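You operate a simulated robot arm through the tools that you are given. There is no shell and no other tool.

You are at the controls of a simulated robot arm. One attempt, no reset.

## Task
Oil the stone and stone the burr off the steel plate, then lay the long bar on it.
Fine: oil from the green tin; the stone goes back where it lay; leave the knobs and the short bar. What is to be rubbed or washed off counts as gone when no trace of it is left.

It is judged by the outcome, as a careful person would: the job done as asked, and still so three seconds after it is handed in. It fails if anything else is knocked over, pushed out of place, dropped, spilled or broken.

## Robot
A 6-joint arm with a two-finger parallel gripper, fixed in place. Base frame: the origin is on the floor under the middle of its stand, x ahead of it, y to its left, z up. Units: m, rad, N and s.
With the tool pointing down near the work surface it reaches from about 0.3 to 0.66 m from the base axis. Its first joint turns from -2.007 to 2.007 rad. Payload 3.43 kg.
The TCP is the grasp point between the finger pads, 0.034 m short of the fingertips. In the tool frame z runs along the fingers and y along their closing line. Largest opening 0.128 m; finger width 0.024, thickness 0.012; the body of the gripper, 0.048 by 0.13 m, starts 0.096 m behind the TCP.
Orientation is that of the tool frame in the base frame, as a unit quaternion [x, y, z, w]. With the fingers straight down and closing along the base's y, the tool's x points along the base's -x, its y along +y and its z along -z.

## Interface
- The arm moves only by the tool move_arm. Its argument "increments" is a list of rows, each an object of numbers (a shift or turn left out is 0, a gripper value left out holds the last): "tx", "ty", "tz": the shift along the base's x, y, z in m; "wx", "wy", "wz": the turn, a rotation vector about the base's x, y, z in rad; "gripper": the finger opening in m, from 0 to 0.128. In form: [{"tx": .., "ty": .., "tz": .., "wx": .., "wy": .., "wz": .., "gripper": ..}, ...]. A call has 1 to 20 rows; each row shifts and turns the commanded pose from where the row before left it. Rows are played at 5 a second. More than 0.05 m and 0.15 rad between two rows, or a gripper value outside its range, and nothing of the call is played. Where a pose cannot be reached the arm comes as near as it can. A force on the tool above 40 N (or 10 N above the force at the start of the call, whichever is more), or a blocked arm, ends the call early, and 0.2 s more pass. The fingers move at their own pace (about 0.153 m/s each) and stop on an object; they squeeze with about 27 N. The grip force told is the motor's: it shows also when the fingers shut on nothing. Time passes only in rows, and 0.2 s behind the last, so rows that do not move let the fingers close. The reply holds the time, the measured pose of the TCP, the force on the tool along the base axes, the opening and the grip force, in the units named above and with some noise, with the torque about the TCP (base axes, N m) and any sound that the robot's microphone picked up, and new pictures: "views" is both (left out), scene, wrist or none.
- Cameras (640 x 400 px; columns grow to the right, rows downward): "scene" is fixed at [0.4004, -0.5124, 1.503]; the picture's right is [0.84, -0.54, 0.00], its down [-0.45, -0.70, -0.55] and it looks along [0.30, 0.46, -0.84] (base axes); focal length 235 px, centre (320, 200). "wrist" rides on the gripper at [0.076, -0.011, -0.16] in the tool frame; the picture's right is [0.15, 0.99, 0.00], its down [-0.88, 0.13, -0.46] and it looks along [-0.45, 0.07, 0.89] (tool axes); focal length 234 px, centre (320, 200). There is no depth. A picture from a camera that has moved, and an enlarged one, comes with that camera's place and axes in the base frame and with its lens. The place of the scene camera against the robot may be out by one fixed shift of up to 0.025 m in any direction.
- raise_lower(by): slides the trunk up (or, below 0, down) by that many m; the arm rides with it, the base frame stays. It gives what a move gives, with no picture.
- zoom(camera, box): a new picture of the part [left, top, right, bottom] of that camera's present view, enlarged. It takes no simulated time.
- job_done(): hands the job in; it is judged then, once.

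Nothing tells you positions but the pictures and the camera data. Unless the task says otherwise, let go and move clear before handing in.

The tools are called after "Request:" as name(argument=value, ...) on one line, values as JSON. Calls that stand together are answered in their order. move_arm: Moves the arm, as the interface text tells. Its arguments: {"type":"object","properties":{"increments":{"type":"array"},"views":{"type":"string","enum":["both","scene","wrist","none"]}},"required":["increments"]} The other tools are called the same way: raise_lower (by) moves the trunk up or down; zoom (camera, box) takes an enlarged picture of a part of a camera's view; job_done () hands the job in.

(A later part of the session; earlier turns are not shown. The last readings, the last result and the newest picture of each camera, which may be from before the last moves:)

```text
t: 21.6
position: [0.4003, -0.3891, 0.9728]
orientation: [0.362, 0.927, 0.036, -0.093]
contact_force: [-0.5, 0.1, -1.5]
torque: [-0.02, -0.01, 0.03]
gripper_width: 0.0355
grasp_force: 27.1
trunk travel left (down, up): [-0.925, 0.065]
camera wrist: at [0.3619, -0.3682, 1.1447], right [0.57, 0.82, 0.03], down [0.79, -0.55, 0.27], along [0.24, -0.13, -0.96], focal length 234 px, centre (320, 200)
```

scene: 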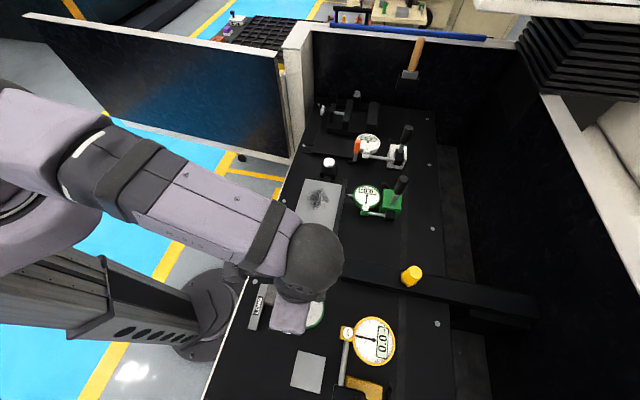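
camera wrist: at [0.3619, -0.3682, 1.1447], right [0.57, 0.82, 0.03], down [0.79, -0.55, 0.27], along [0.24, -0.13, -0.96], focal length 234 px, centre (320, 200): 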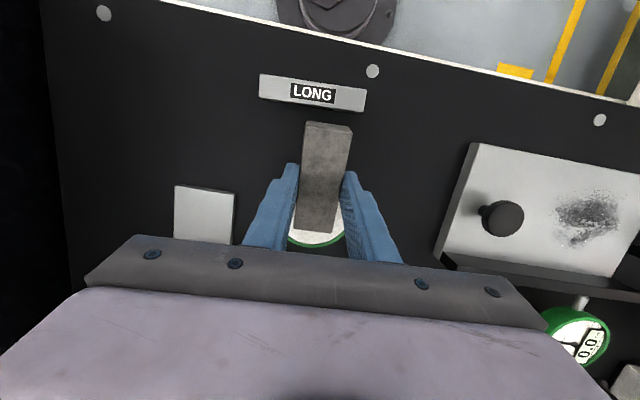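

Request:
move_arm(increments=[{"tz": -0.002}, {"tz": -0.001}, {"tz": -0.001}, {}], views="none")

Request:
move_arm(increments=[{"tz": -0.001}, {"tz": -0.001}, {}], views="wrist")

Request:
zoom(camera="wrist", box=[240, 110, 400, 260])

```text
t: 22.6
position: [0.4001, -0.3889, 0.9725]
orientation: [0.363, 0.927, 0.035, -0.091]
contact_force: [-1.2, -0.7, 13.8]
torque: [-0.43, -0.41, 0.01]
gripper_width: 0.0359
grasp_force: 27.2
trunk travel left (down, up): [-0.925, 0.065]
```

```text
t: 23.4
position: [0.4007, -0.3883, 0.9686]
orientation: [0.363, 0.927, 0.036, -0.093]
contact_force: [1.5, -0.2, 11.6]
torque: [-0.41, -0.47, 0.07]
gripper_width: 0.0357
grasp_force: 26.7
trunk travel left (down, up): [-0.925, 0.065]
camera wrist: at [0.3608, -0.3673, 1.1396], right [0.57, 0.82, 0.03], down [0.79, -0.55, 0.27], along [0.24, -0.13, -0.96], focal length 234 px, centre (320, 200)
```

wrist: 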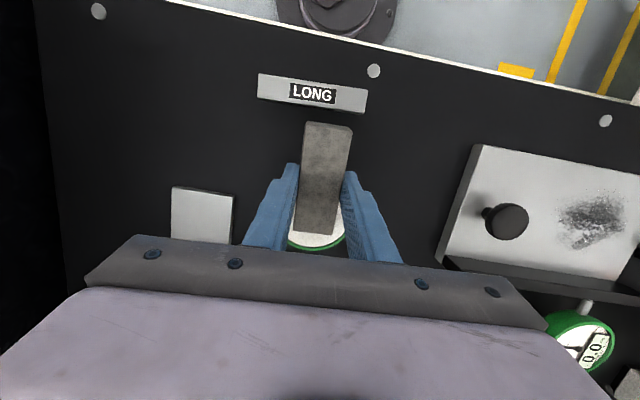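

```text
2.67 times, centred on (320, 185) of wrist
camera zoom: at [0.3608, -0.3673, 1.1396], right [0.57, 0.82, 0.03], down [0.79, -0.55, 0.27], along [0.24, -0.13, -0.96], focal length 624 px, centre (320, 240)
```

zoom: 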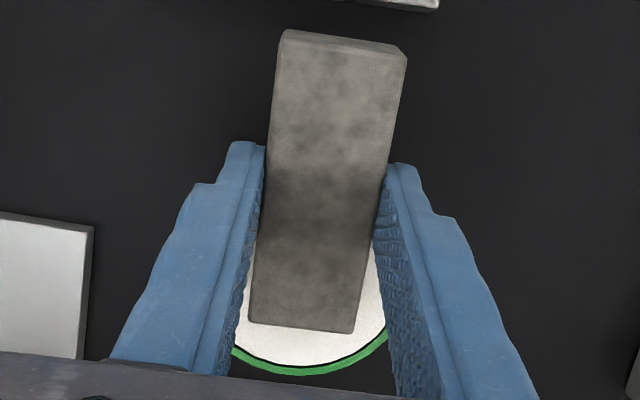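

The stone's end is on the pad, inside the rim, pressed with about 13 N. I'll hold it there a moment, then lift slightly and look for a change in the stone.

Request:
move_arm(increments=[{}, {}, {}, {}, {}], views="wrist")

Request:
zoom(camera="wrist", box=[240, 110, 400, 260])

Request:
zoom(camera="scene", box=[240, 260, 350, 350])

```text
t: 24.6
position: [0.3989, -0.3896, 0.9682]
orientation: [0.363, 0.927, 0.036, -0.093]
contact_force: [0.7, 0.7, 10.9]
torque: [-0.37, -0.4, 0.02]
gripper_width: 0.0357
grasp_force: 26.7
trunk travel left (down, up): [-0.925, 0.065]
camera wrist: at [0.3608, -0.3674, 1.1395], right [0.57, 0.82, 0.03], down [0.79, -0.55, 0.27], along [0.24, -0.13, -0.96], focal length 234 px, centre (320, 200)
```

wrist: 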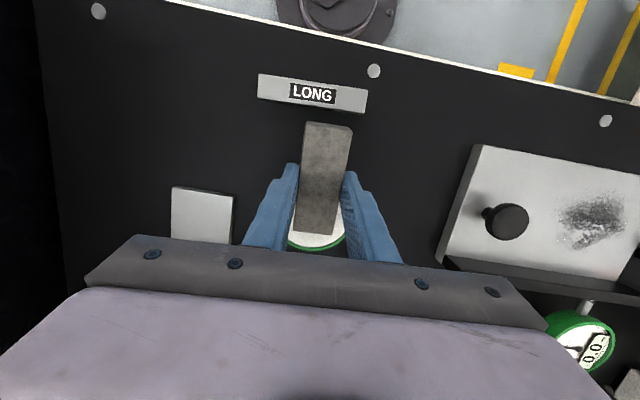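

```text
2.67 times, centred on (320, 185) of wrist
camera zoom: at [0.3608, -0.3674, 1.1395], right [0.57, 0.82, 0.03], down [0.79, -0.55, 0.27], along [0.24, -0.13, -0.96], focal length 624 px, centre (320, 240)
```

zoom: 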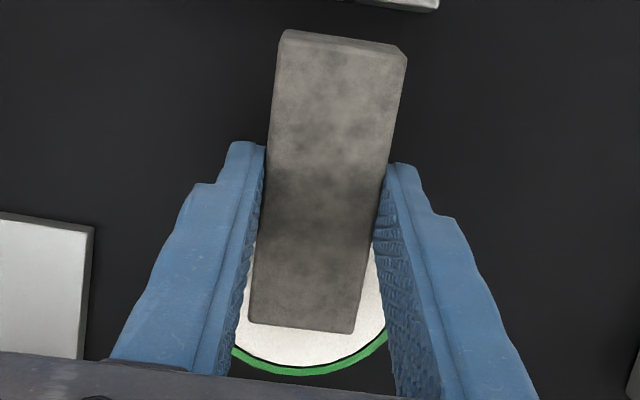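

```text
4.44 times, centred on (295, 305) of scene
camera zoom: at [0.4004, -0.5124, 1.503], right [0.84, -0.54, 0.0], down [-0.45, -0.7, -0.55], along [0.3, 0.46, -0.84], focal length 1046 px, centre (431, -267)
```

zoom: 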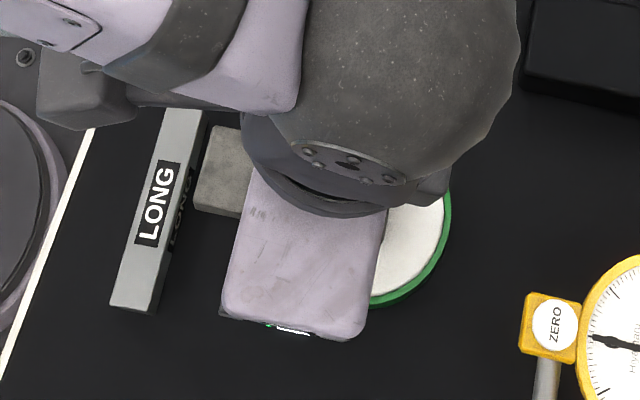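

Contact is steady at about 12 N. To wet more of the face, I'll lift slightly, flatten the tilt to about 0.08 rad and shift so most of the face lies over the pad without touching the near rim, then press again.

Request:
move_arm(increments=[{"tz": 0.004}, {"tz": 0.004}, {"tx": 0.0037, "ty": -0.0034, "wx": -0.0408, "wy": -0.044}, {"tx": 0.0036, "ty": -0.0033, "wx": -0.0408, "wy": -0.044}, {"tz": -0.003}, {"tz": -0.002}, {}], views="wrist")

Request:
zoom(camera="wrist", box=[240, 110, 400, 260])

```text
t: 26.2
position: [0.407, -0.396, 0.9694]
orientation: [0.365, 0.93, 0.015, -0.037]
contact_force: [0.8, -0.8, -1.3]
torque: [-0.02, 0.02, -0.02]
gripper_width: 0.0357
grasp_force: 26.5
trunk travel left (down, up): [-0.925, 0.065]
camera wrist: at [0.3544, -0.3611, 1.1352], right [0.57, 0.82, 0.01], down [0.76, -0.53, 0.38], along [0.32, -0.21, -0.92], focal length 234 px, centre (320, 200)
```

wrist: 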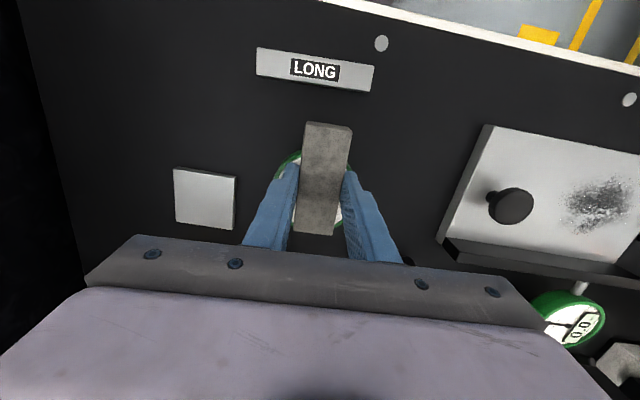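

```text
2.67 times, centred on (320, 185) of wrist
camera zoom: at [0.3544, -0.3611, 1.1352], right [0.57, 0.82, 0.01], down [0.76, -0.53, 0.38], along [0.32, -0.21, -0.92], focal length 624 px, centre (320, 240)
```

zoom: 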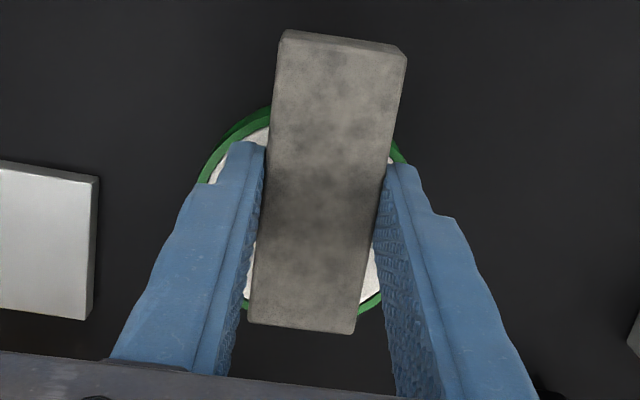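

The geometry is as intended; now creeping down to contact.

Request:
move_arm(increments=[{"tz": -0.0015}, {"tz": -0.001}, {"tz": -0.001}, {}], views="none")

```text
t: 27.2
position: [0.4061, -0.3955, 0.9658]
orientation: [0.364, 0.93, 0.014, -0.037]
contact_force: [0.1, -0.5, -1.7]
torque: [-0.02, -0.02, -0.01]
gripper_width: 0.0357
grasp_force: 26.2
trunk travel left (down, up): [-0.925, 0.065]
```

Request:
move_arm(increments=[{"tz": -0.001}, {"tz": -0.001}, {}], views="none")

```text
t: 28.0
position: [0.4075, -0.3959, 0.965]
orientation: [0.364, 0.93, 0.015, -0.038]
contact_force: [-0.7, 0.1, -1.7]
torque: [-0.01, -0.04, 0.01]
gripper_width: 0.0357
grasp_force: 26.8
trunk travel left (down, up): [-0.925, 0.065]
```

Request:
move_arm(increments=[{"tz": -0.001}, {"tz": -0.001}, {}], views="none")

```text
t: 28.8
position: [0.4077, -0.3963, 0.9637]
orientation: [0.365, 0.93, 0.015, -0.036]
contact_force: [0.3, 0.1, -0.3]
torque: [-0.05, -0.05, -0.02]
gripper_width: 0.0357
grasp_force: 27.0
trunk travel left (down, up): [-0.925, 0.065]
```

Contact is starting, as the load has dropped by 1.4 N. A little more press.

Request:
move_arm(increments=[{"tz": -0.001}, {"tz": -0.0005}, {}, {}, {}], views="wrist")

Request:
zoom(camera="wrist", box=[240, 110, 400, 260])

```text
t: 30.0
position: [0.4077, -0.396, 0.9623]
orientation: [0.365, 0.93, 0.014, -0.036]
contact_force: [0.6, -0.7, 10.1]
torque: [-0.37, -0.45, 0.03]
gripper_width: 0.0354
grasp_force: 26.4
trunk travel left (down, up): [-0.925, 0.065]
camera wrist: at [0.3536, -0.361, 1.1279], right [0.57, 0.82, 0.01], down [0.76, -0.52, 0.39], along [0.33, -0.21, -0.92], focal length 234 px, centre (320, 200)
```

wrist: 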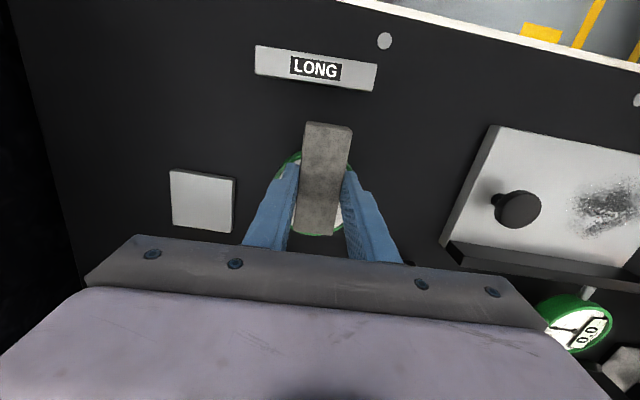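

```text
2.67 times, centred on (320, 185) of wrist
camera zoom: at [0.3536, -0.361, 1.1279], right [0.57, 0.82, 0.01], down [0.76, -0.52, 0.39], along [0.33, -0.21, -0.92], focal length 624 px, centre (320, 240)
```

zoom: 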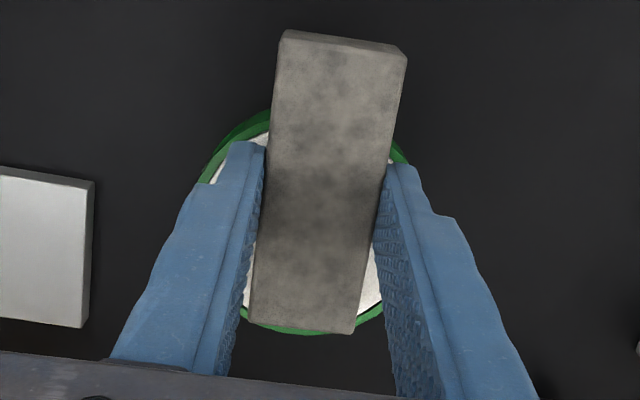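

The stone has been pressed on the pad twice at about 12 N. Now I'll lift straight off, level the stone, and carry it over the plate to the near side of the burr, centred ≈(0.602, -0.171), staying clear of the rail and knobs.

Request:
move_arm(increments=[{"tz": 0.006}, {"tz": 0.012}, {"tz": 0.02}, {"tz": 0.02, "wx": -0.0272, "wy": -0.0294}, {"wx": -0.0271, "wy": -0.0293}, {"tx": 0.008, "ty": 0.009}, {"tx": 0.0165, "ty": 0.0192}, {"tx": 0.0165, "ty": 0.0192}, {"tx": 0.0165, "ty": 0.0192}, {"tx": 0.0165, "ty": 0.0192}, {"tx": 0.0165, "ty": 0.0192}, {"tx": 0.0165, "ty": 0.0192}, {"tx": 0.0165, "ty": 0.0192}, {"tx": 0.0165, "ty": 0.0192}, {"tx": 0.0165, "ty": 0.0192}, {"tx": 0.0165, "ty": 0.0192}, {"tx": 0.0017, "ty": 0.0007}, {}, {}], views="both")

Request:
zoom(camera="wrist", box=[200, 80, 500, 260])

Request:
zoom(camera="scene", box=[250, 170, 370, 340])

```text
t: 34.0
position: [0.5816, -0.1937, 1.0184]
orientation: [0.365, 0.931, 0.0, 0.0]
contact_force: [-0.3, 0.2, -2.2]
torque: [0.05, 0.0, 0.02]
gripper_width: 0.0353
grasp_force: 27.1
trunk travel left (down, up): [-0.925, 0.065]
camera wrist: at [0.5183, -0.151, 1.1791], right [0.57, 0.82, 0.0], down [0.73, -0.5, 0.46], along [0.38, -0.26, -0.89], focal length 234 px, centre (320, 200)
```

scene: 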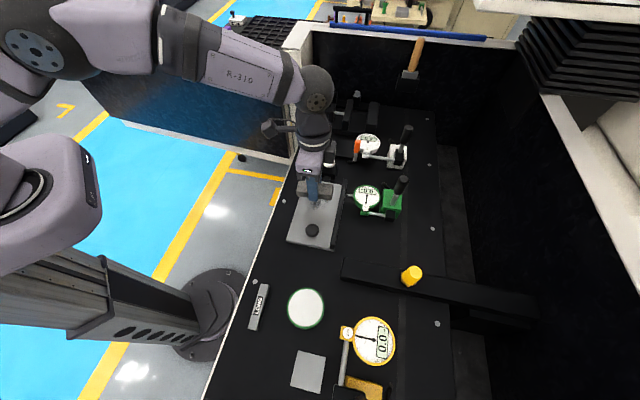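
wrist: 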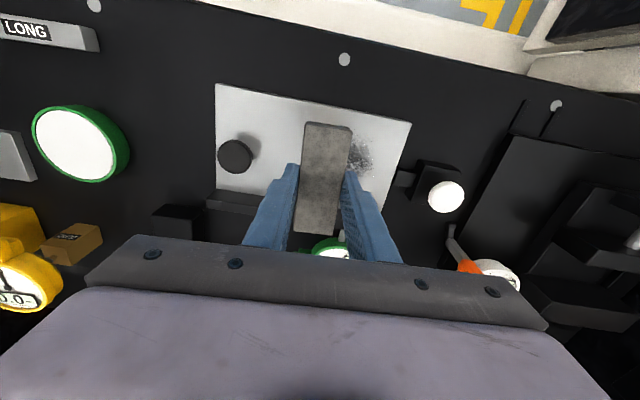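

```text
2.13 times, centred on (350, 170) of wrist
camera zoom: at [0.5183, -0.151, 1.1791], right [0.57, 0.82, 0.0], down [0.73, -0.5, 0.46], along [0.38, -0.26, -0.89], focal length 500 px, centre (256, 264)
```

zoom: 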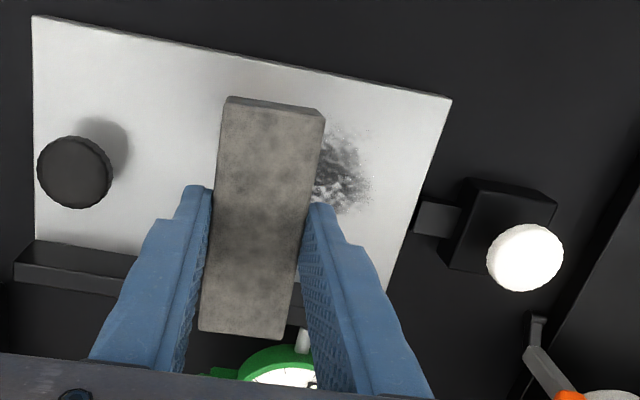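

```text
2.35 times, centred on (310, 255) of scene
camera zoom: at [0.4004, -0.5124, 1.503], right [0.84, -0.54, 0.0], down [-0.45, -0.7, -0.55], along [0.3, 0.46, -0.84], focal length 554 px, centre (344, 71)
```

zoom: 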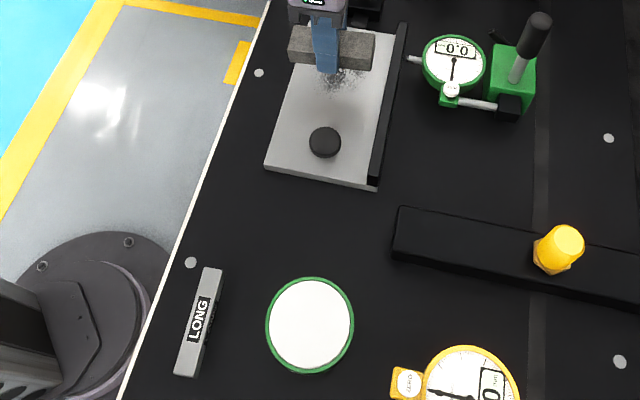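

The tin stayed in place and the stone is still held. I'll look closely at the pad and the stone for signs of oil.

Request:
zoom(camera="scene", box=[280, 280, 335, 335])

Request:
zoom(camera="scene", box=[285, 165, 355, 255])

Request:
zoom(camera="wrist", box=[10, 80, 150, 200])

```text
7.27 times, centred on (308, 308) of scene
camera zoom: at [0.4004, -0.5124, 1.503], right [0.84, -0.54, 0.0], down [-0.45, -0.7, -0.55], along [0.3, 0.46, -0.84], focal length 1712 px, centre (411, -582)
```

zoom: 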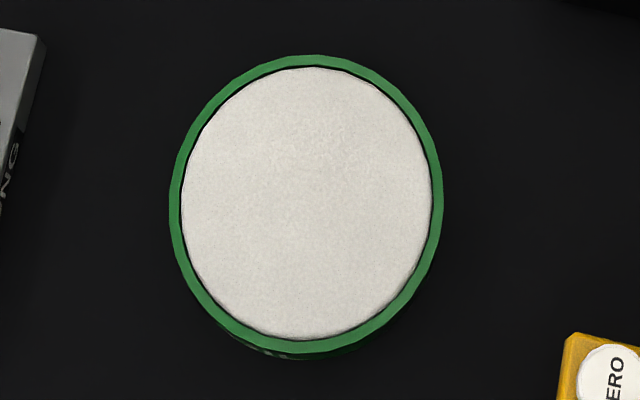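

```text
4.44 times, centred on (320, 210) of scene
camera zoom: at [0.4004, -0.5124, 1.503], right [0.84, -0.54, 0.0], down [-0.45, -0.7, -0.55], along [0.3, 0.46, -0.84], focal length 1046 px, centre (320, 156)
```

zoom: 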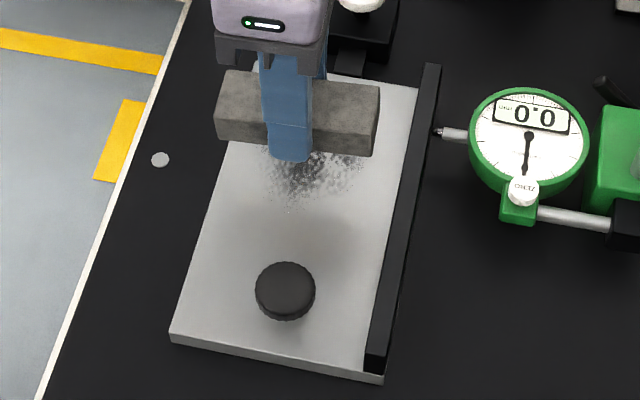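

```text
3.33 times, centred on (80, 140) of wrist
camera zoom: at [0.5183, -0.151, 1.1791], right [0.57, 0.82, 0.0], down [0.73, -0.5, 0.46], along [0.38, -0.26, -0.89], focal length 781 px, centre (1120, 400)
```

zoom: 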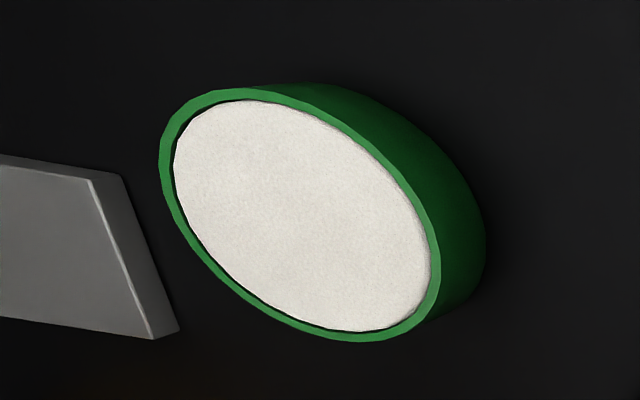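

The pad shows no mark either way. Zooming on the stone itself to see if the dipped end looks darker.

Request:
zoom(camera="scene", box=[295, 178, 345, 208])

Request:
zoom(camera="wrist", box=[285, 110, 365, 245])

```text
12.80 times, centred on (320, 193) of scene
camera zoom: at [0.4004, -0.5124, 1.503], right [0.84, -0.54, 0.0], down [-0.45, -0.7, -0.55], along [0.3, 0.46, -0.84], focal length 3012 px, centre (320, 290)
```

zoom: 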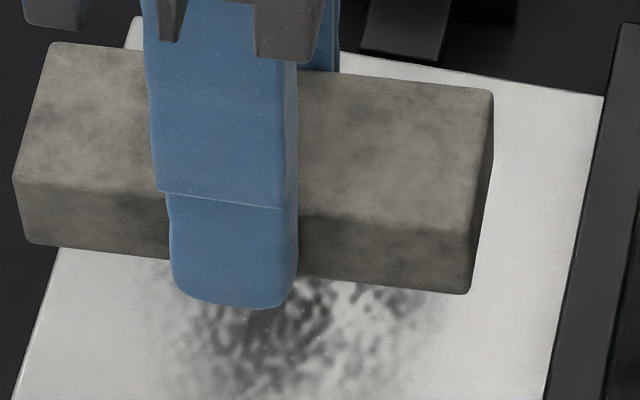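

```text
2.96 times, centred on (325, 178) of wrist
camera zoom: at [0.5183, -0.151, 1.1791], right [0.57, 0.82, 0.0], down [0.73, -0.5, 0.46], along [0.38, -0.26, -0.89], focal length 694 px, centre (305, 267)
```

zoom: 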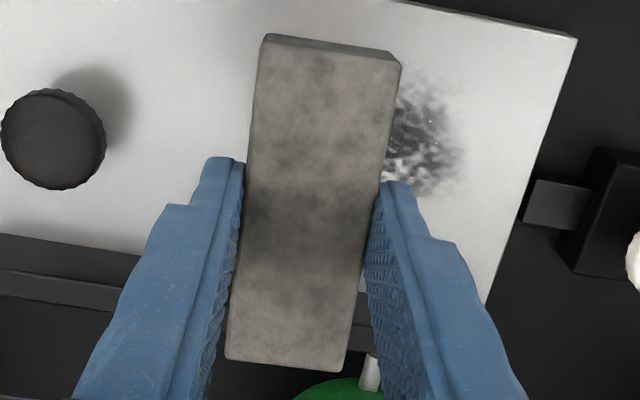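

I can't see the stone's underside from here, and I'd rather confirm the oil before stoning. I'll raise the stone to clear space and tip the gripper so the scene camera can see the working face.

Request:
move_arm(increments=[{"tx": -0.01, "ty": 0.008, "tz": 0.01}, {"tx": -0.02, "ty": 0.025, "tz": 0.02}, {"tx": -0.022, "ty": 0.03, "tz": 0.025}, {"tx": -0.022, "ty": 0.03, "tz": 0.025}, {"tx": -0.022, "ty": 0.03, "tz": 0.025}, {"tx": -0.022, "ty": 0.03, "tz": 0.025}, {"tx": -0.012, "ty": 0.02, "tz": 0.01}, {"wx": -0.1}, {"wx": -0.13}, {"wx": -0.13}, {"wx": -0.13}, {"wx": -0.13}, {}], views="scene")

```text
t: 36.8
position: [0.4508, -0.0222, 1.1596]
orientation: [0.348, 0.886, -0.285, 0.113]
contact_force: [-0.6, -0.1, -1.6]
torque: [0.01, -0.01, -0.04]
gripper_width: 0.0355
grasp_force: 26.9
trunk travel left (down, up): [-0.925, 0.065]
```

scene: 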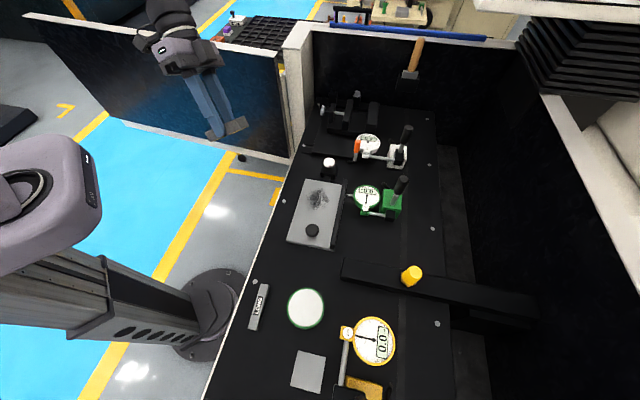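

Request:
move_arm(increments=[{"wx": -0.13}, {"wx": -0.13}, {"wx": -0.13}, {"wx": -0.13}, {"wx": -0.08}, {}], views="scene")

Request:
zoom(camera="scene", box=[170, 70, 290, 160])

```text
t: 38.2
position: [0.4521, -0.0209, 1.1593]
orientation: [0.3, 0.762, -0.534, 0.21]
contact_force: [-0.4, 0.3, -1.3]
torque: [0.01, 0.04, 0.02]
gripper_width: 0.0358
grasp_force: 27.1
trunk travel left (down, up): [-0.925, 0.065]
```

scene: 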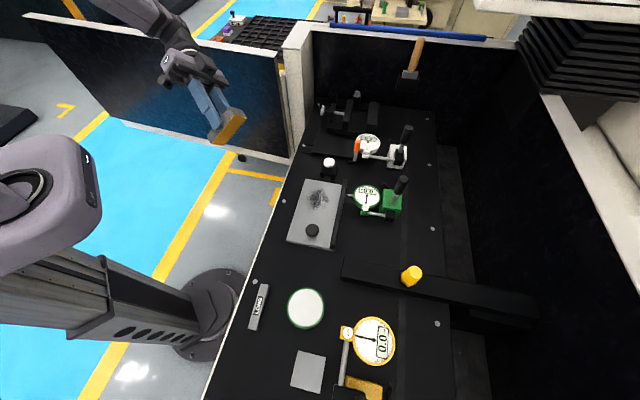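

```text
4.44 times, centred on (230, 115) of scene
camera zoom: at [0.4004, -0.5124, 1.503], right [0.84, -0.54, 0.0], down [-0.45, -0.7, -0.55], along [0.3, 0.46, -0.84], focal length 1046 px, centre (720, 578)
```

zoom: 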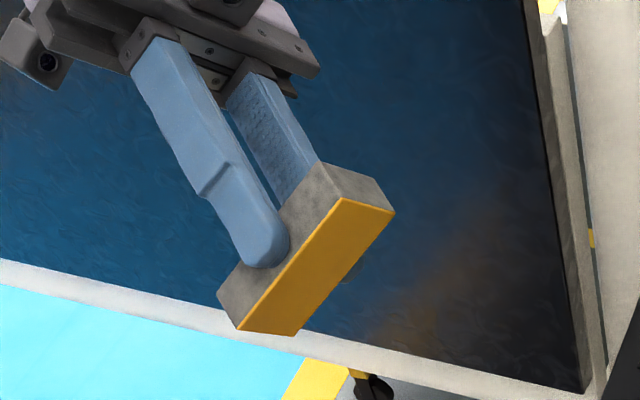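

Request:
zoom(camera="scene", box=[205, 100, 250, 150])

```text
8.00 times, centred on (228, 125) of scene
camera zoom: at [0.4004, -0.5124, 1.503], right [0.84, -0.54, 0.0], down [-0.45, -0.7, -0.55], along [0.3, 0.46, -0.84], focal length 1883 px, centre (1060, 800)
```

zoom: 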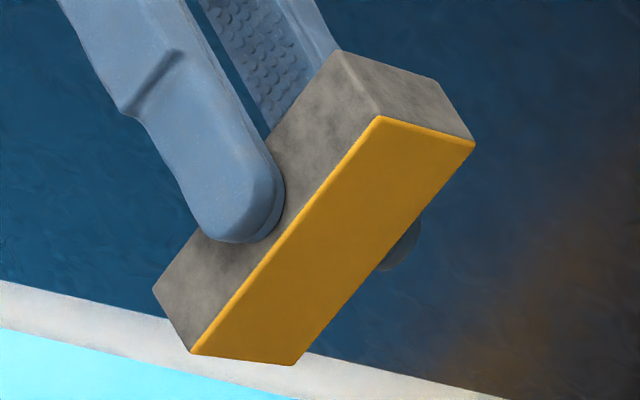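

The working face now carries an even amber oil film, so the stone is oiled. I'll level the gripper again and go back over the plate.

Request:
move_arm(increments=[{"wx": 0.08}, {"wx": 0.13}, {"wx": 0.13}, {"wx": 0.13}, {"wx": 0.13}, {"wx": 0.13}, {"wx": 0.13}, {"wx": 0.13}, {"wx": 0.13}, {"wx": 0.1}, {}, {}], views="none")

Request:
move_arm(increments=[{"tx": 0.012, "ty": -0.02, "tz": -0.01}, {"tx": 0.022, "ty": -0.03, "tz": -0.025}, {"tx": 0.022, "ty": -0.03, "tz": -0.025}, {"tx": 0.022, "ty": -0.03, "tz": -0.025}, {"tx": 0.022, "ty": -0.03, "tz": -0.025}, {"tx": 0.02, "ty": -0.025, "tz": -0.02}, {"tx": 0.01, "ty": -0.009, "tz": -0.01}, {}, {}], views="wrist")

Request:
zoom(camera="wrist", box=[200, 80, 440, 250])

```text
t: 40.8
position: [0.4519, -0.0213, 1.1588]
orientation: [0.364, 0.931, 0.0, 0.0]
contact_force: [-0.3, 0.2, -2.1]
torque: [0.01, -0.01, -0.02]
gripper_width: 0.0353
grasp_force: 27.2
trunk travel left (down, up): [-0.925, 0.065]
```

```text
t: 42.8
position: [0.5821, -0.1959, 1.0206]
orientation: [0.365, 0.931, -0.001, 0.0]
contact_force: [0.1, -0.3, -1.8]
torque: [-0.01, -0.03, -0.01]
gripper_width: 0.0355
grasp_force: 27.2
trunk travel left (down, up): [-0.925, 0.065]
camera wrist: at [0.5195, -0.1521, 1.1795], right [0.56, 0.83, 0.0], down [0.73, -0.5, 0.46], along [0.38, -0.26, -0.89], focal length 234 px, centre (320, 200)
```

wrist: 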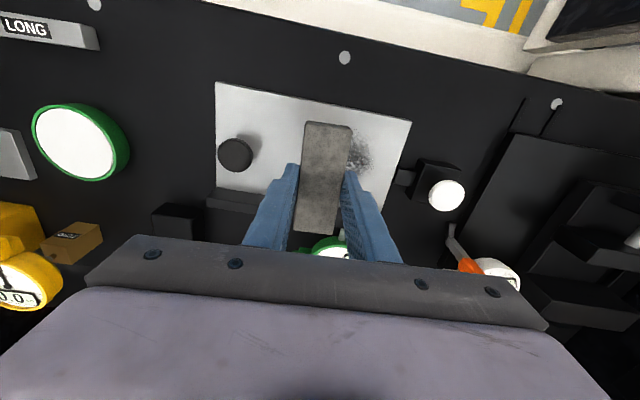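

```text
2.35 times, centred on (320, 165) of wrist
camera zoom: at [0.5195, -0.1521, 1.1795], right [0.56, 0.83, 0.0], down [0.73, -0.5, 0.46], along [0.38, -0.26, -0.89], focal length 551 px, centre (320, 282)
```

zoom: 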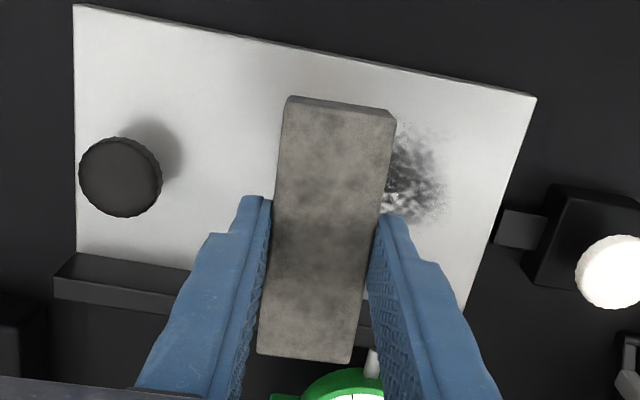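

Leveled again with the burr just right of the stone. Patch spans roughly ±0.045 m along the plate and ±0.035 m across, so the 0.09 m stone covers its width. I'll position over the near end of the burr and creep down to contact.

Request:
move_arm(increments=[{"ty": -0.004, "tz": -0.015}, {"tz": -0.02}, {"tz": -0.02}, {"tz": -0.008}, {}, {}], views="both")

Request:
zoom(camera="wrist", box=[200, 80, 440, 250])

Request:
zoom(camera="scene", box=[285, 165, 355, 255])

```text
t: 44.2
position: [0.5815, -0.1997, 0.9562]
orientation: [0.365, 0.931, -0.001, 0.0]
contact_force: [0.9, -0.9, -1.4]
torque: [0.04, 0.03, -0.01]
gripper_width: 0.0352
grasp_force: 27.0
trunk travel left (down, up): [-0.925, 0.065]
camera wrist: at [0.5195, -0.1557, 1.1163], right [0.56, 0.83, 0.0], down [0.73, -0.5, 0.46], along [0.38, -0.26, -0.89], focal length 234 px, centre (320, 200)
```

scene: 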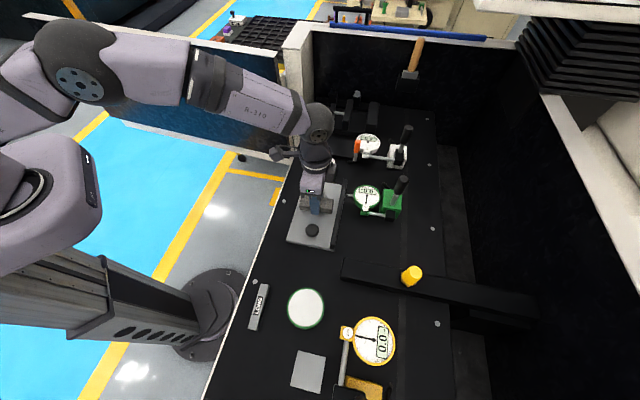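
wrist: 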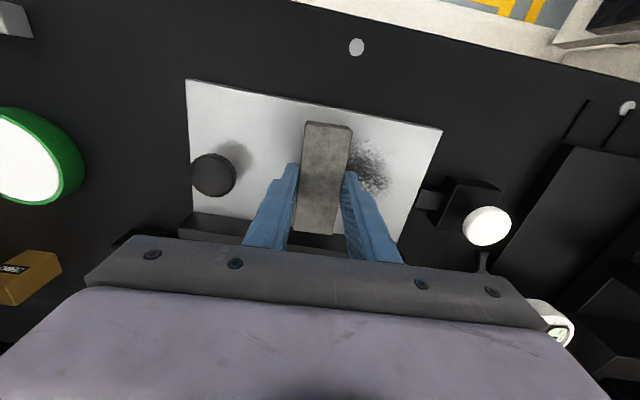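

```text
2.35 times, centred on (320, 165) of wrist
camera zoom: at [0.5195, -0.1557, 1.1163], right [0.56, 0.83, 0.0], down [0.73, -0.5, 0.46], along [0.38, -0.26, -0.89], focal length 551 px, centre (320, 282)
```

zoom: 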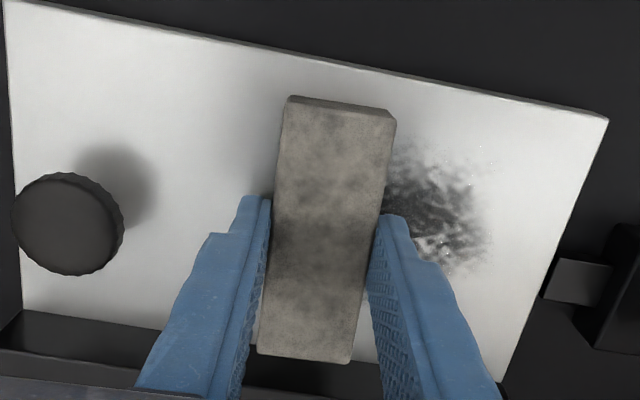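

```text
4.44 times, centred on (320, 210) of scene
camera zoom: at [0.4004, -0.5124, 1.503], right [0.84, -0.54, 0.0], down [-0.45, -0.7, -0.55], along [0.3, 0.46, -0.84], focal length 1046 px, centre (320, 156)
```

zoom: 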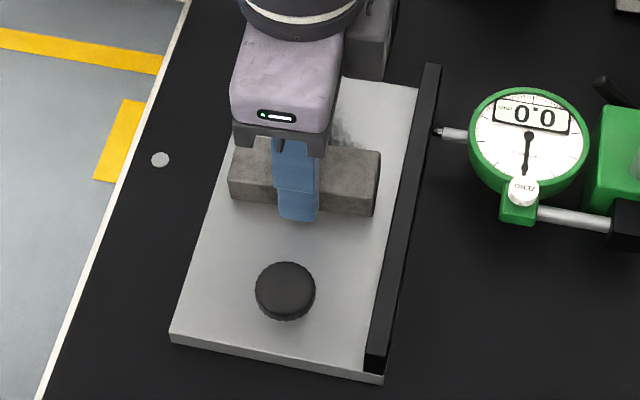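

Request:
move_arm(increments=[{"tz": -0.002}, {"tz": -0.001}, {"tz": -0.001}, {}], views="none")

Request:
move_arm(increments=[{"tz": -0.001}, {}, {}], views="none")

```text
t: 45.2
position: [0.5824, -0.2012, 0.9537]
orientation: [0.365, 0.931, -0.001, 0.002]
contact_force: [2.0, -1.0, 13.0]
torque: [0.45, 0.45, -0.02]
gripper_width: 0.0356
grasp_force: 26.5
trunk travel left (down, up): [-0.925, 0.065]
```

```text
t: 46.0
position: [0.5816, -0.2001, 0.9524]
orientation: [0.365, 0.931, 0.002, 0.002]
contact_force: [4.7, -1.5, 14.3]
torque: [0.11, 0.06, -0.06]
gripper_width: 0.0355
grasp_force: 26.8
trunk travel left (down, up): [-0.925, 0.065]
```

Full contact at about 15 N, and the stone has settled flat on the plate (the torque is nearly gone). Now the first slow stroke across the burr.

Request:
move_arm(increments=[{"tx": 0.0035, "ty": 0.0035}, {"tx": 0.0053, "ty": 0.0053}, {"tx": 0.0071, "ty": 0.0071}, {"tx": 0.0071, "ty": 0.0071}, {"tx": 0.0071, "ty": 0.0071}, {"tx": 0.0071, "ty": 0.0071}, {"tx": 0.0057, "ty": 0.0057}, {}], views="both")

Request:
zoom(camera="wrist", box=[200, 80, 440, 250])

Request:
zoom(camera="scene", box=[285, 165, 355, 255])

```text
t: 47.8
position: [0.6231, -0.1563, 0.9527]
orientation: [0.364, 0.931, 0.001, 0.0]
contact_force: [-2.9, -2.9, 10.7]
torque: [0.02, 0.28, 0.05]
gripper_width: 0.0356
grasp_force: 27.1
trunk travel left (down, up): [-0.925, 0.065]
camera wrist: at [0.5606, -0.1124, 1.1121], right [0.57, 0.82, 0.0], down [0.73, -0.5, 0.46], along [0.38, -0.26, -0.89], focal length 234 px, centre (320, 200)
```

scene: 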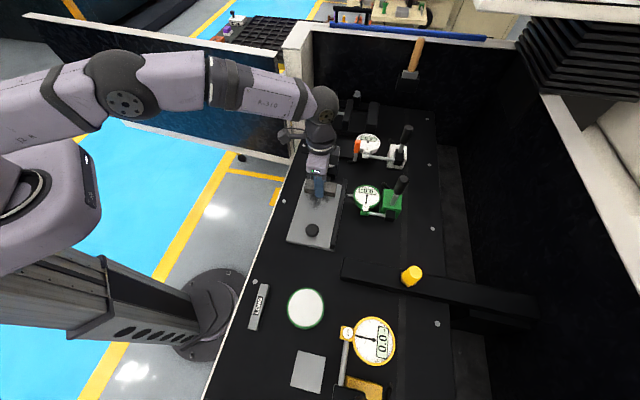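
wrist: 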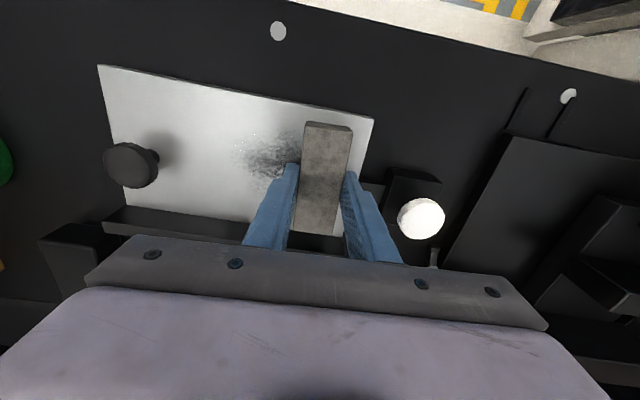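

```text
2.35 times, centred on (320, 165) of wrist
camera zoom: at [0.5606, -0.1124, 1.1121], right [0.57, 0.82, 0.0], down [0.73, -0.5, 0.46], along [0.38, -0.26, -0.89], focal length 551 px, centre (320, 282)
```

zoom: 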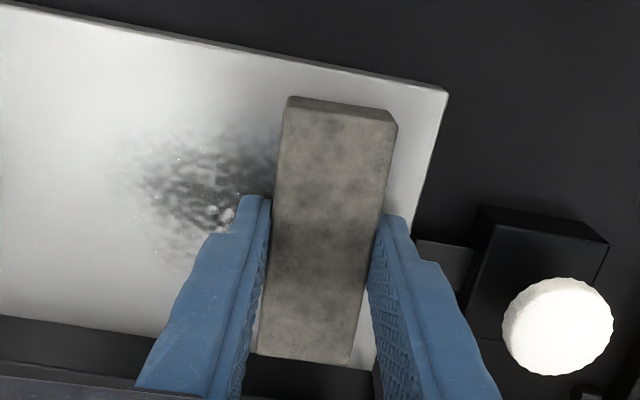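

```text
4.44 times, centred on (320, 210) of scene
camera zoom: at [0.4004, -0.5124, 1.503], right [0.84, -0.54, 0.0], down [-0.45, -0.7, -0.55], along [0.3, 0.46, -0.84], focal length 1046 px, centre (320, 156)
```

zoom: 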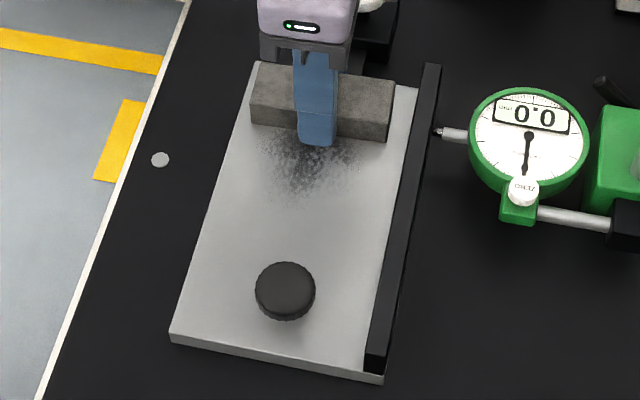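

The first stroke went cleanly: friction about 4 N, plate and gauge unmoved at 0.0. I'll press slightly harder and do several back-and-forth strokes.

Request:
move_arm(increments=[{"tz": -0.0007}, {"tx": -0.0086, "ty": -0.0086}, {"tx": -0.0086, "ty": -0.0086}, {"tx": -0.0086, "ty": -0.0086}, {"tx": -0.0086, "ty": -0.0086}, {"tx": -0.0085, "ty": -0.0085}, {"tx": 0.0086, "ty": 0.0086}, {"tx": 0.0086, "ty": 0.0086}, {"tx": 0.0086, "ty": 0.0086}, {"tx": 0.0086, "ty": 0.0086}, {"tx": 0.0085, "ty": 0.0085}, {"tx": -0.0086, "ty": -0.0086}, {"tx": -0.0086, "ty": -0.0086}, {"tx": -0.0086, "ty": -0.0086}, {"tx": -0.0086, "ty": -0.0086}, {"tx": -0.0085, "ty": -0.0085}, {}], views="both")

Request:
zoom(camera="wrist", box=[200, 80, 440, 250])

Request:
zoom(camera="scene", box=[285, 165, 355, 255])

```text
t: 51.4
position: [0.5817, -0.1994, 0.9507]
orientation: [0.364, 0.931, -0.001, 0.002]
contact_force: [3.8, 4.4, 14.2]
torque: [-0.02, -0.3, -0.01]
gripper_width: 0.0356
grasp_force: 27.4
trunk travel left (down, up): [-0.925, 0.065]
camera wrist: at [0.5188, -0.1549, 1.1113], right [0.56, 0.83, 0.0], down [0.73, -0.5, 0.46], along [0.38, -0.26, -0.89], focal length 234 px, centre (320, 200)
```

scene: 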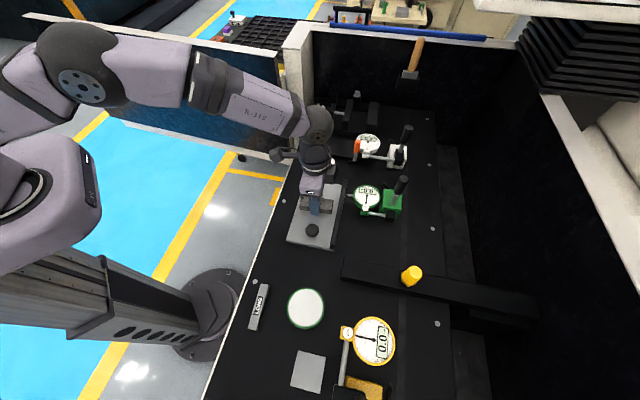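
wrist: 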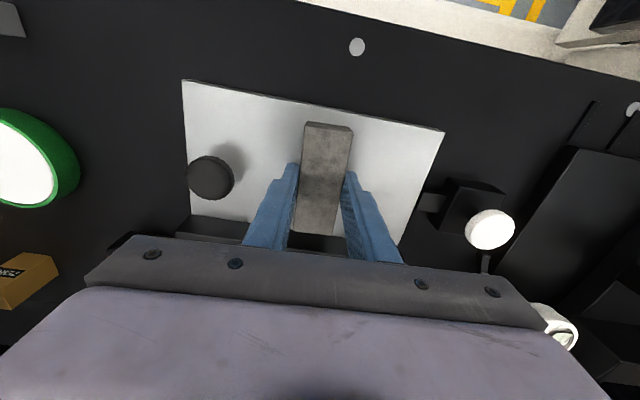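

```text
2.35 times, centred on (320, 165) of wrist
camera zoom: at [0.5188, -0.1549, 1.1113], right [0.56, 0.83, 0.0], down [0.73, -0.5, 0.46], along [0.38, -0.26, -0.89], focal length 551 px, centre (320, 282)
```

zoom: 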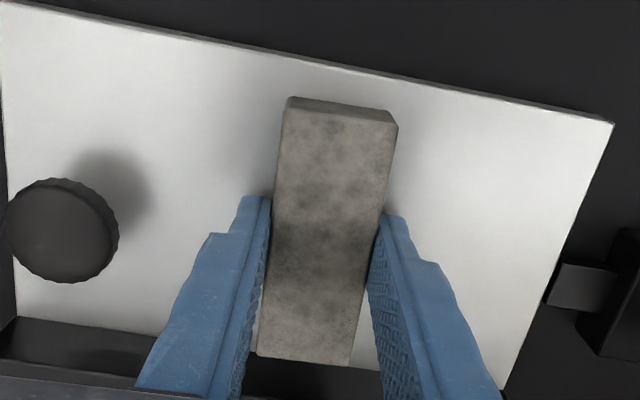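

```text
4.44 times, centred on (320, 210) of scene
camera zoom: at [0.4004, -0.5124, 1.503], right [0.84, -0.54, 0.0], down [-0.45, -0.7, -0.55], along [0.3, 0.46, -0.84], focal length 1046 px, centre (320, 156)
```

zoom: 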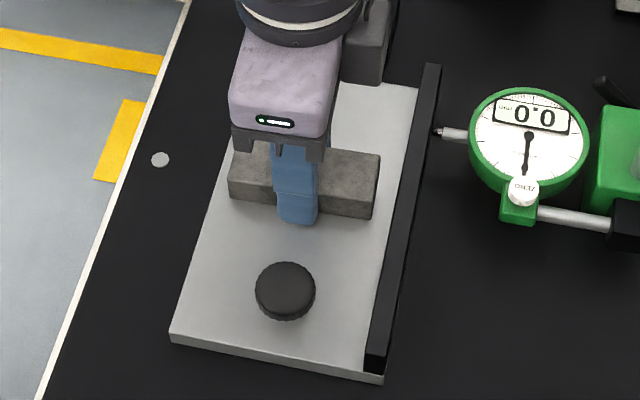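

The exposed area is already clean. I'll lift the stone and check what was underneath.

Request:
move_arm(increments=[{"tz": 0.004}, {"tz": 0.01}, {"tz": 0.02}, {"tz": 0.02}, {"tz": 0.02, "tx": -0.01, "ty": -0.01}, {"tx": -0.02, "ty": -0.02}, {"tx": -0.02, "ty": -0.02}, {"tx": -0.02, "ty": -0.02}, {}, {}], views="both")

Request:
zoom(camera="wrist", box=[300, 60, 580, 250])

Request:
zoom(camera="scene", box=[285, 165, 355, 255])

```text
t: 53.6
position: [0.5115, -0.2689, 1.023]
orientation: [0.365, 0.931, 0.0, 0.001]
contact_force: [0.4, -0.3, -1.9]
torque: [-0.01, -0.03, 0.03]
gripper_width: 0.0357
grasp_force: 27.1
trunk travel left (down, up): [-0.925, 0.065]
camera wrist: at [0.4491, -0.2259, 1.1838], right [0.56, 0.83, 0.0], down [0.73, -0.5, 0.46], along [0.38, -0.26, -0.89], focal length 234 px, centre (320, 200)
```

scene: 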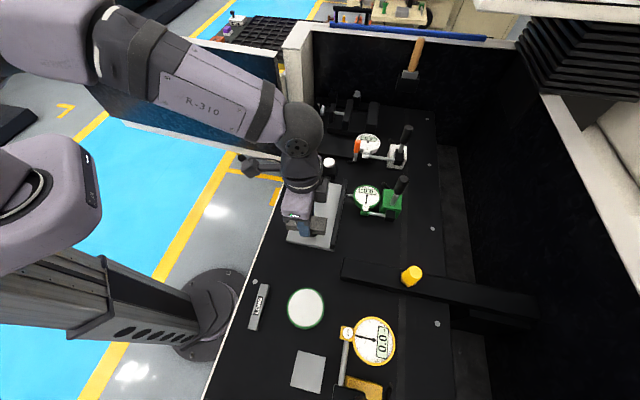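
wrist: 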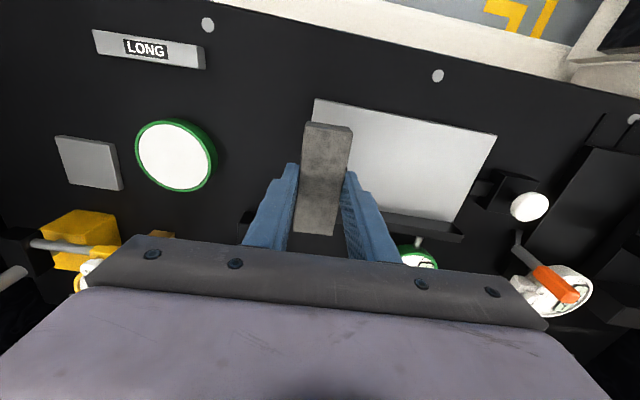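

```text
2.11 times, centred on (440, 155) of wrist
camera zoom: at [0.4491, -0.2259, 1.1838], right [0.56, 0.83, 0.0], down [0.73, -0.5, 0.46], along [0.38, -0.26, -0.89], focal length 493 px, centre (67, 295)
```

zoom: 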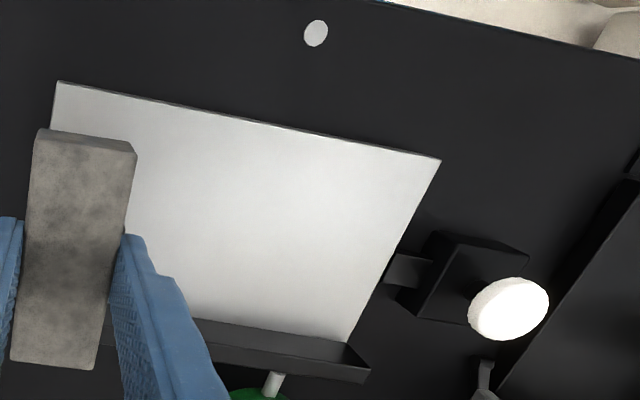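

```text
4.44 times, centred on (320, 210) of scene
camera zoom: at [0.4004, -0.5124, 1.503], right [0.84, -0.54, 0.0], down [-0.45, -0.7, -0.55], along [0.3, 0.46, -0.84], focal length 1046 px, centre (320, 156)
```

zoom: 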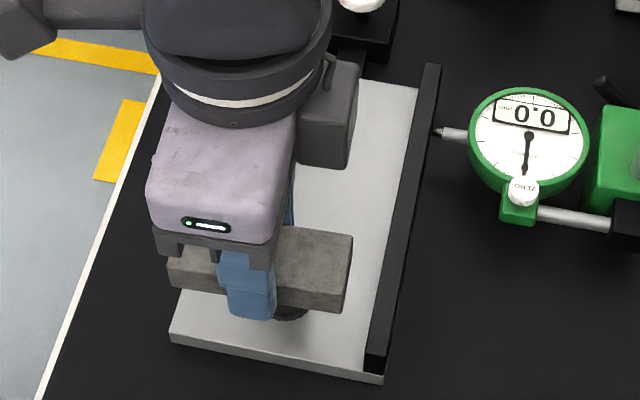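

The plate looks clean. I'll enlarge the former burr area strongly to be sure no trace is left.

Request:
zoom(camera="wrist", box=[350, 100, 500, 230])

Request:
zoom(camera="wrist", box=[390, 120, 460, 200])

Request:
zoom(camera="scene", box=[315, 180, 345, 240])

```text
3.08 times, centred on (425, 165) of wrist
camera zoom: at [0.4491, -0.2259, 1.1838], right [0.56, 0.83, 0.0], down [0.73, -0.5, 0.46], along [0.38, -0.26, -0.89], focal length 720 px, centre (-3, 308)
```

zoom: 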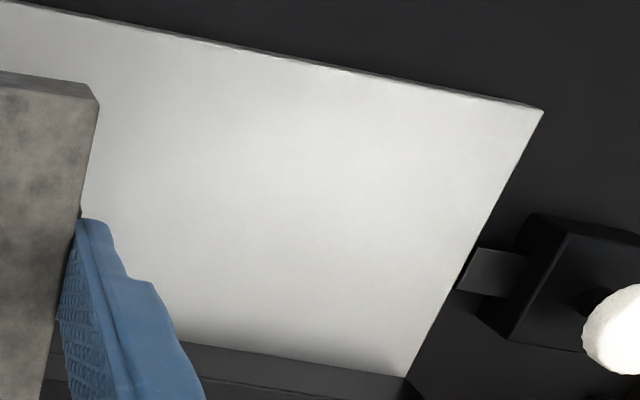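

```text
5.00 times, centred on (425, 160) of wrist
camera zoom: at [0.4491, -0.2259, 1.1838], right [0.56, 0.83, 0.0], down [0.73, -0.5, 0.46], along [0.38, -0.26, -0.89], focal length 1171 px, centre (-205, 400)
```

zoom: 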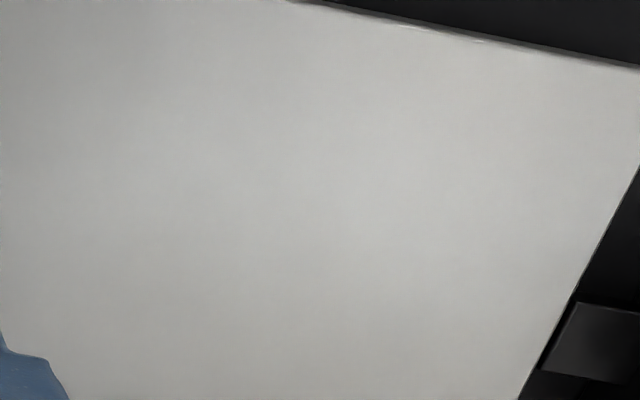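

```text
6.67 times, centred on (330, 210) of scene
camera zoom: at [0.4004, -0.5124, 1.503], right [0.84, -0.54, 0.0], down [-0.45, -0.7, -0.55], along [0.3, 0.46, -0.84], focal length 1569 px, centre (253, 133)
```

zoom: 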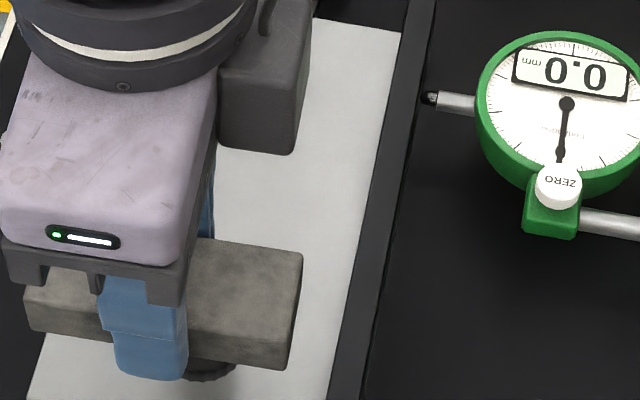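

No trace of the burr remains, and the gauge still reads 0.0. Now I'll take the stone back to its original spot, centred ≈(0.4095, -0.279) at about -44°, and hover just above the bench to check alignment.

Request:
move_arm(increments=[{"tx": -0.01, "ty": -0.001}, {"tx": -0.018, "ty": -0.0018, "wz": -0.01}, {"tx": -0.019, "ty": -0.002, "wz": -0.009}, {"tx": -0.019, "ty": -0.002}, {"tx": -0.018, "ty": -0.0018}, {"tx": -0.0176, "ty": -0.0018}, {"tz": -0.015}, {"tz": -0.025}, {"tz": -0.02}, {"tz": -0.012}, {"tz": -0.004}, {}, {}], views="wrist")

Request:
zoom(camera="wrist", box=[200, 60, 440, 220])

```text
t: 56.4
position: [0.4106, -0.28, 0.948]
orientation: [0.374, 0.927, 0.0, 0.0]
contact_force: [0.8, -0.1, -2.6]
torque: [0.0, 0.01, 0.0]
gripper_width: 0.0355
grasp_force: 26.9
trunk travel left (down, up): [-0.925, 0.065]
camera wrist: at [0.3485, -0.2344, 1.1081], right [0.58, 0.81, 0.0], down [0.72, -0.52, 0.46], along [0.37, -0.26, -0.89], focal length 234 px, centre (320, 200)
```

wrist: 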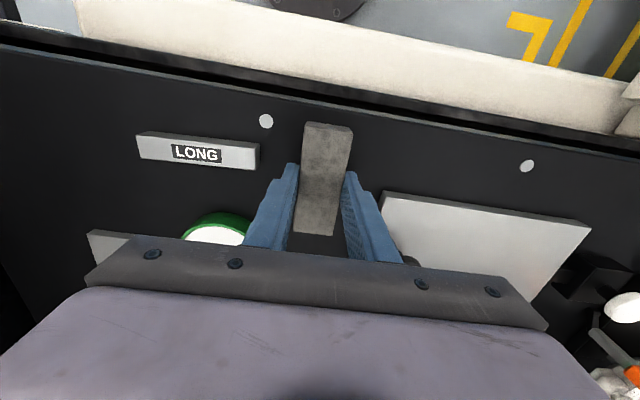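

```text
2.50 times, centred on (320, 140) of wrist
camera zoom: at [0.3485, -0.2344, 1.1081], right [0.58, 0.81, 0.0], down [0.72, -0.52, 0.46], along [0.37, -0.26, -0.89], focal length 585 px, centre (320, 350)
```

zoom: 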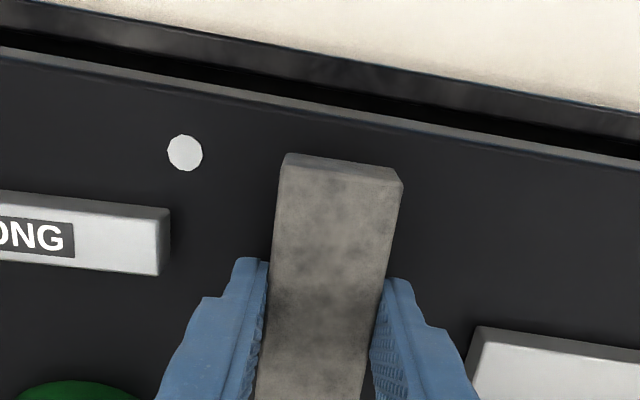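

Alignment looks right. Lowering gently to the bench.

Request:
move_arm(increments=[{"ty": -0.0006, "tz": -0.004}, {"tz": -0.002}, {"tz": -0.001}, {}], views="none")

Request:
move_arm(increments=[{"tz": -0.001}, {}], views="none")

Request:
move_arm(increments=[{"tz": -0.001}, {}], views="none")

```text
t: 57.4
position: [0.4102, -0.2798, 0.9416]
orientation: [0.374, 0.927, 0.0, -0.001]
contact_force: [-0.3, -0.4, -1.2]
torque: [0.0, 0.05, 0.03]
gripper_width: 0.0357
grasp_force: 27.1
trunk travel left (down, up): [-0.925, 0.065]
```

```text
t: 58.0
position: [0.4104, -0.2809, 0.941]
orientation: [0.374, 0.927, 0.001, 0.001]
contact_force: [-0.8, 0.1, -1.7]
torque: [0.05, -0.03, 0.01]
gripper_width: 0.0355
grasp_force: 26.7
trunk travel left (down, up): [-0.925, 0.065]
```

```text
t: 58.6
position: [0.41, -0.2808, 0.9399]
orientation: [0.374, 0.928, 0.0, 0.0]
contact_force: [-0.6, -0.7, -0.9]
torque: [0.04, 0.0, -0.03]
gripper_width: 0.0353
grasp_force: 27.2
trunk travel left (down, up): [-0.925, 0.065]
```

Request:
move_arm(increments=[{"tz": -0.001}, {}], views="none")

```text
t: 59.2
position: [0.4106, -0.2803, 0.9368]
orientation: [0.374, 0.927, 0.001, 0.0]
contact_force: [1.0, 0.0, -2.0]
torque: [0.02, -0.05, 0.02]
gripper_width: 0.0356
grasp_force: 26.9
trunk travel left (down, up): [-0.925, 0.065]
```

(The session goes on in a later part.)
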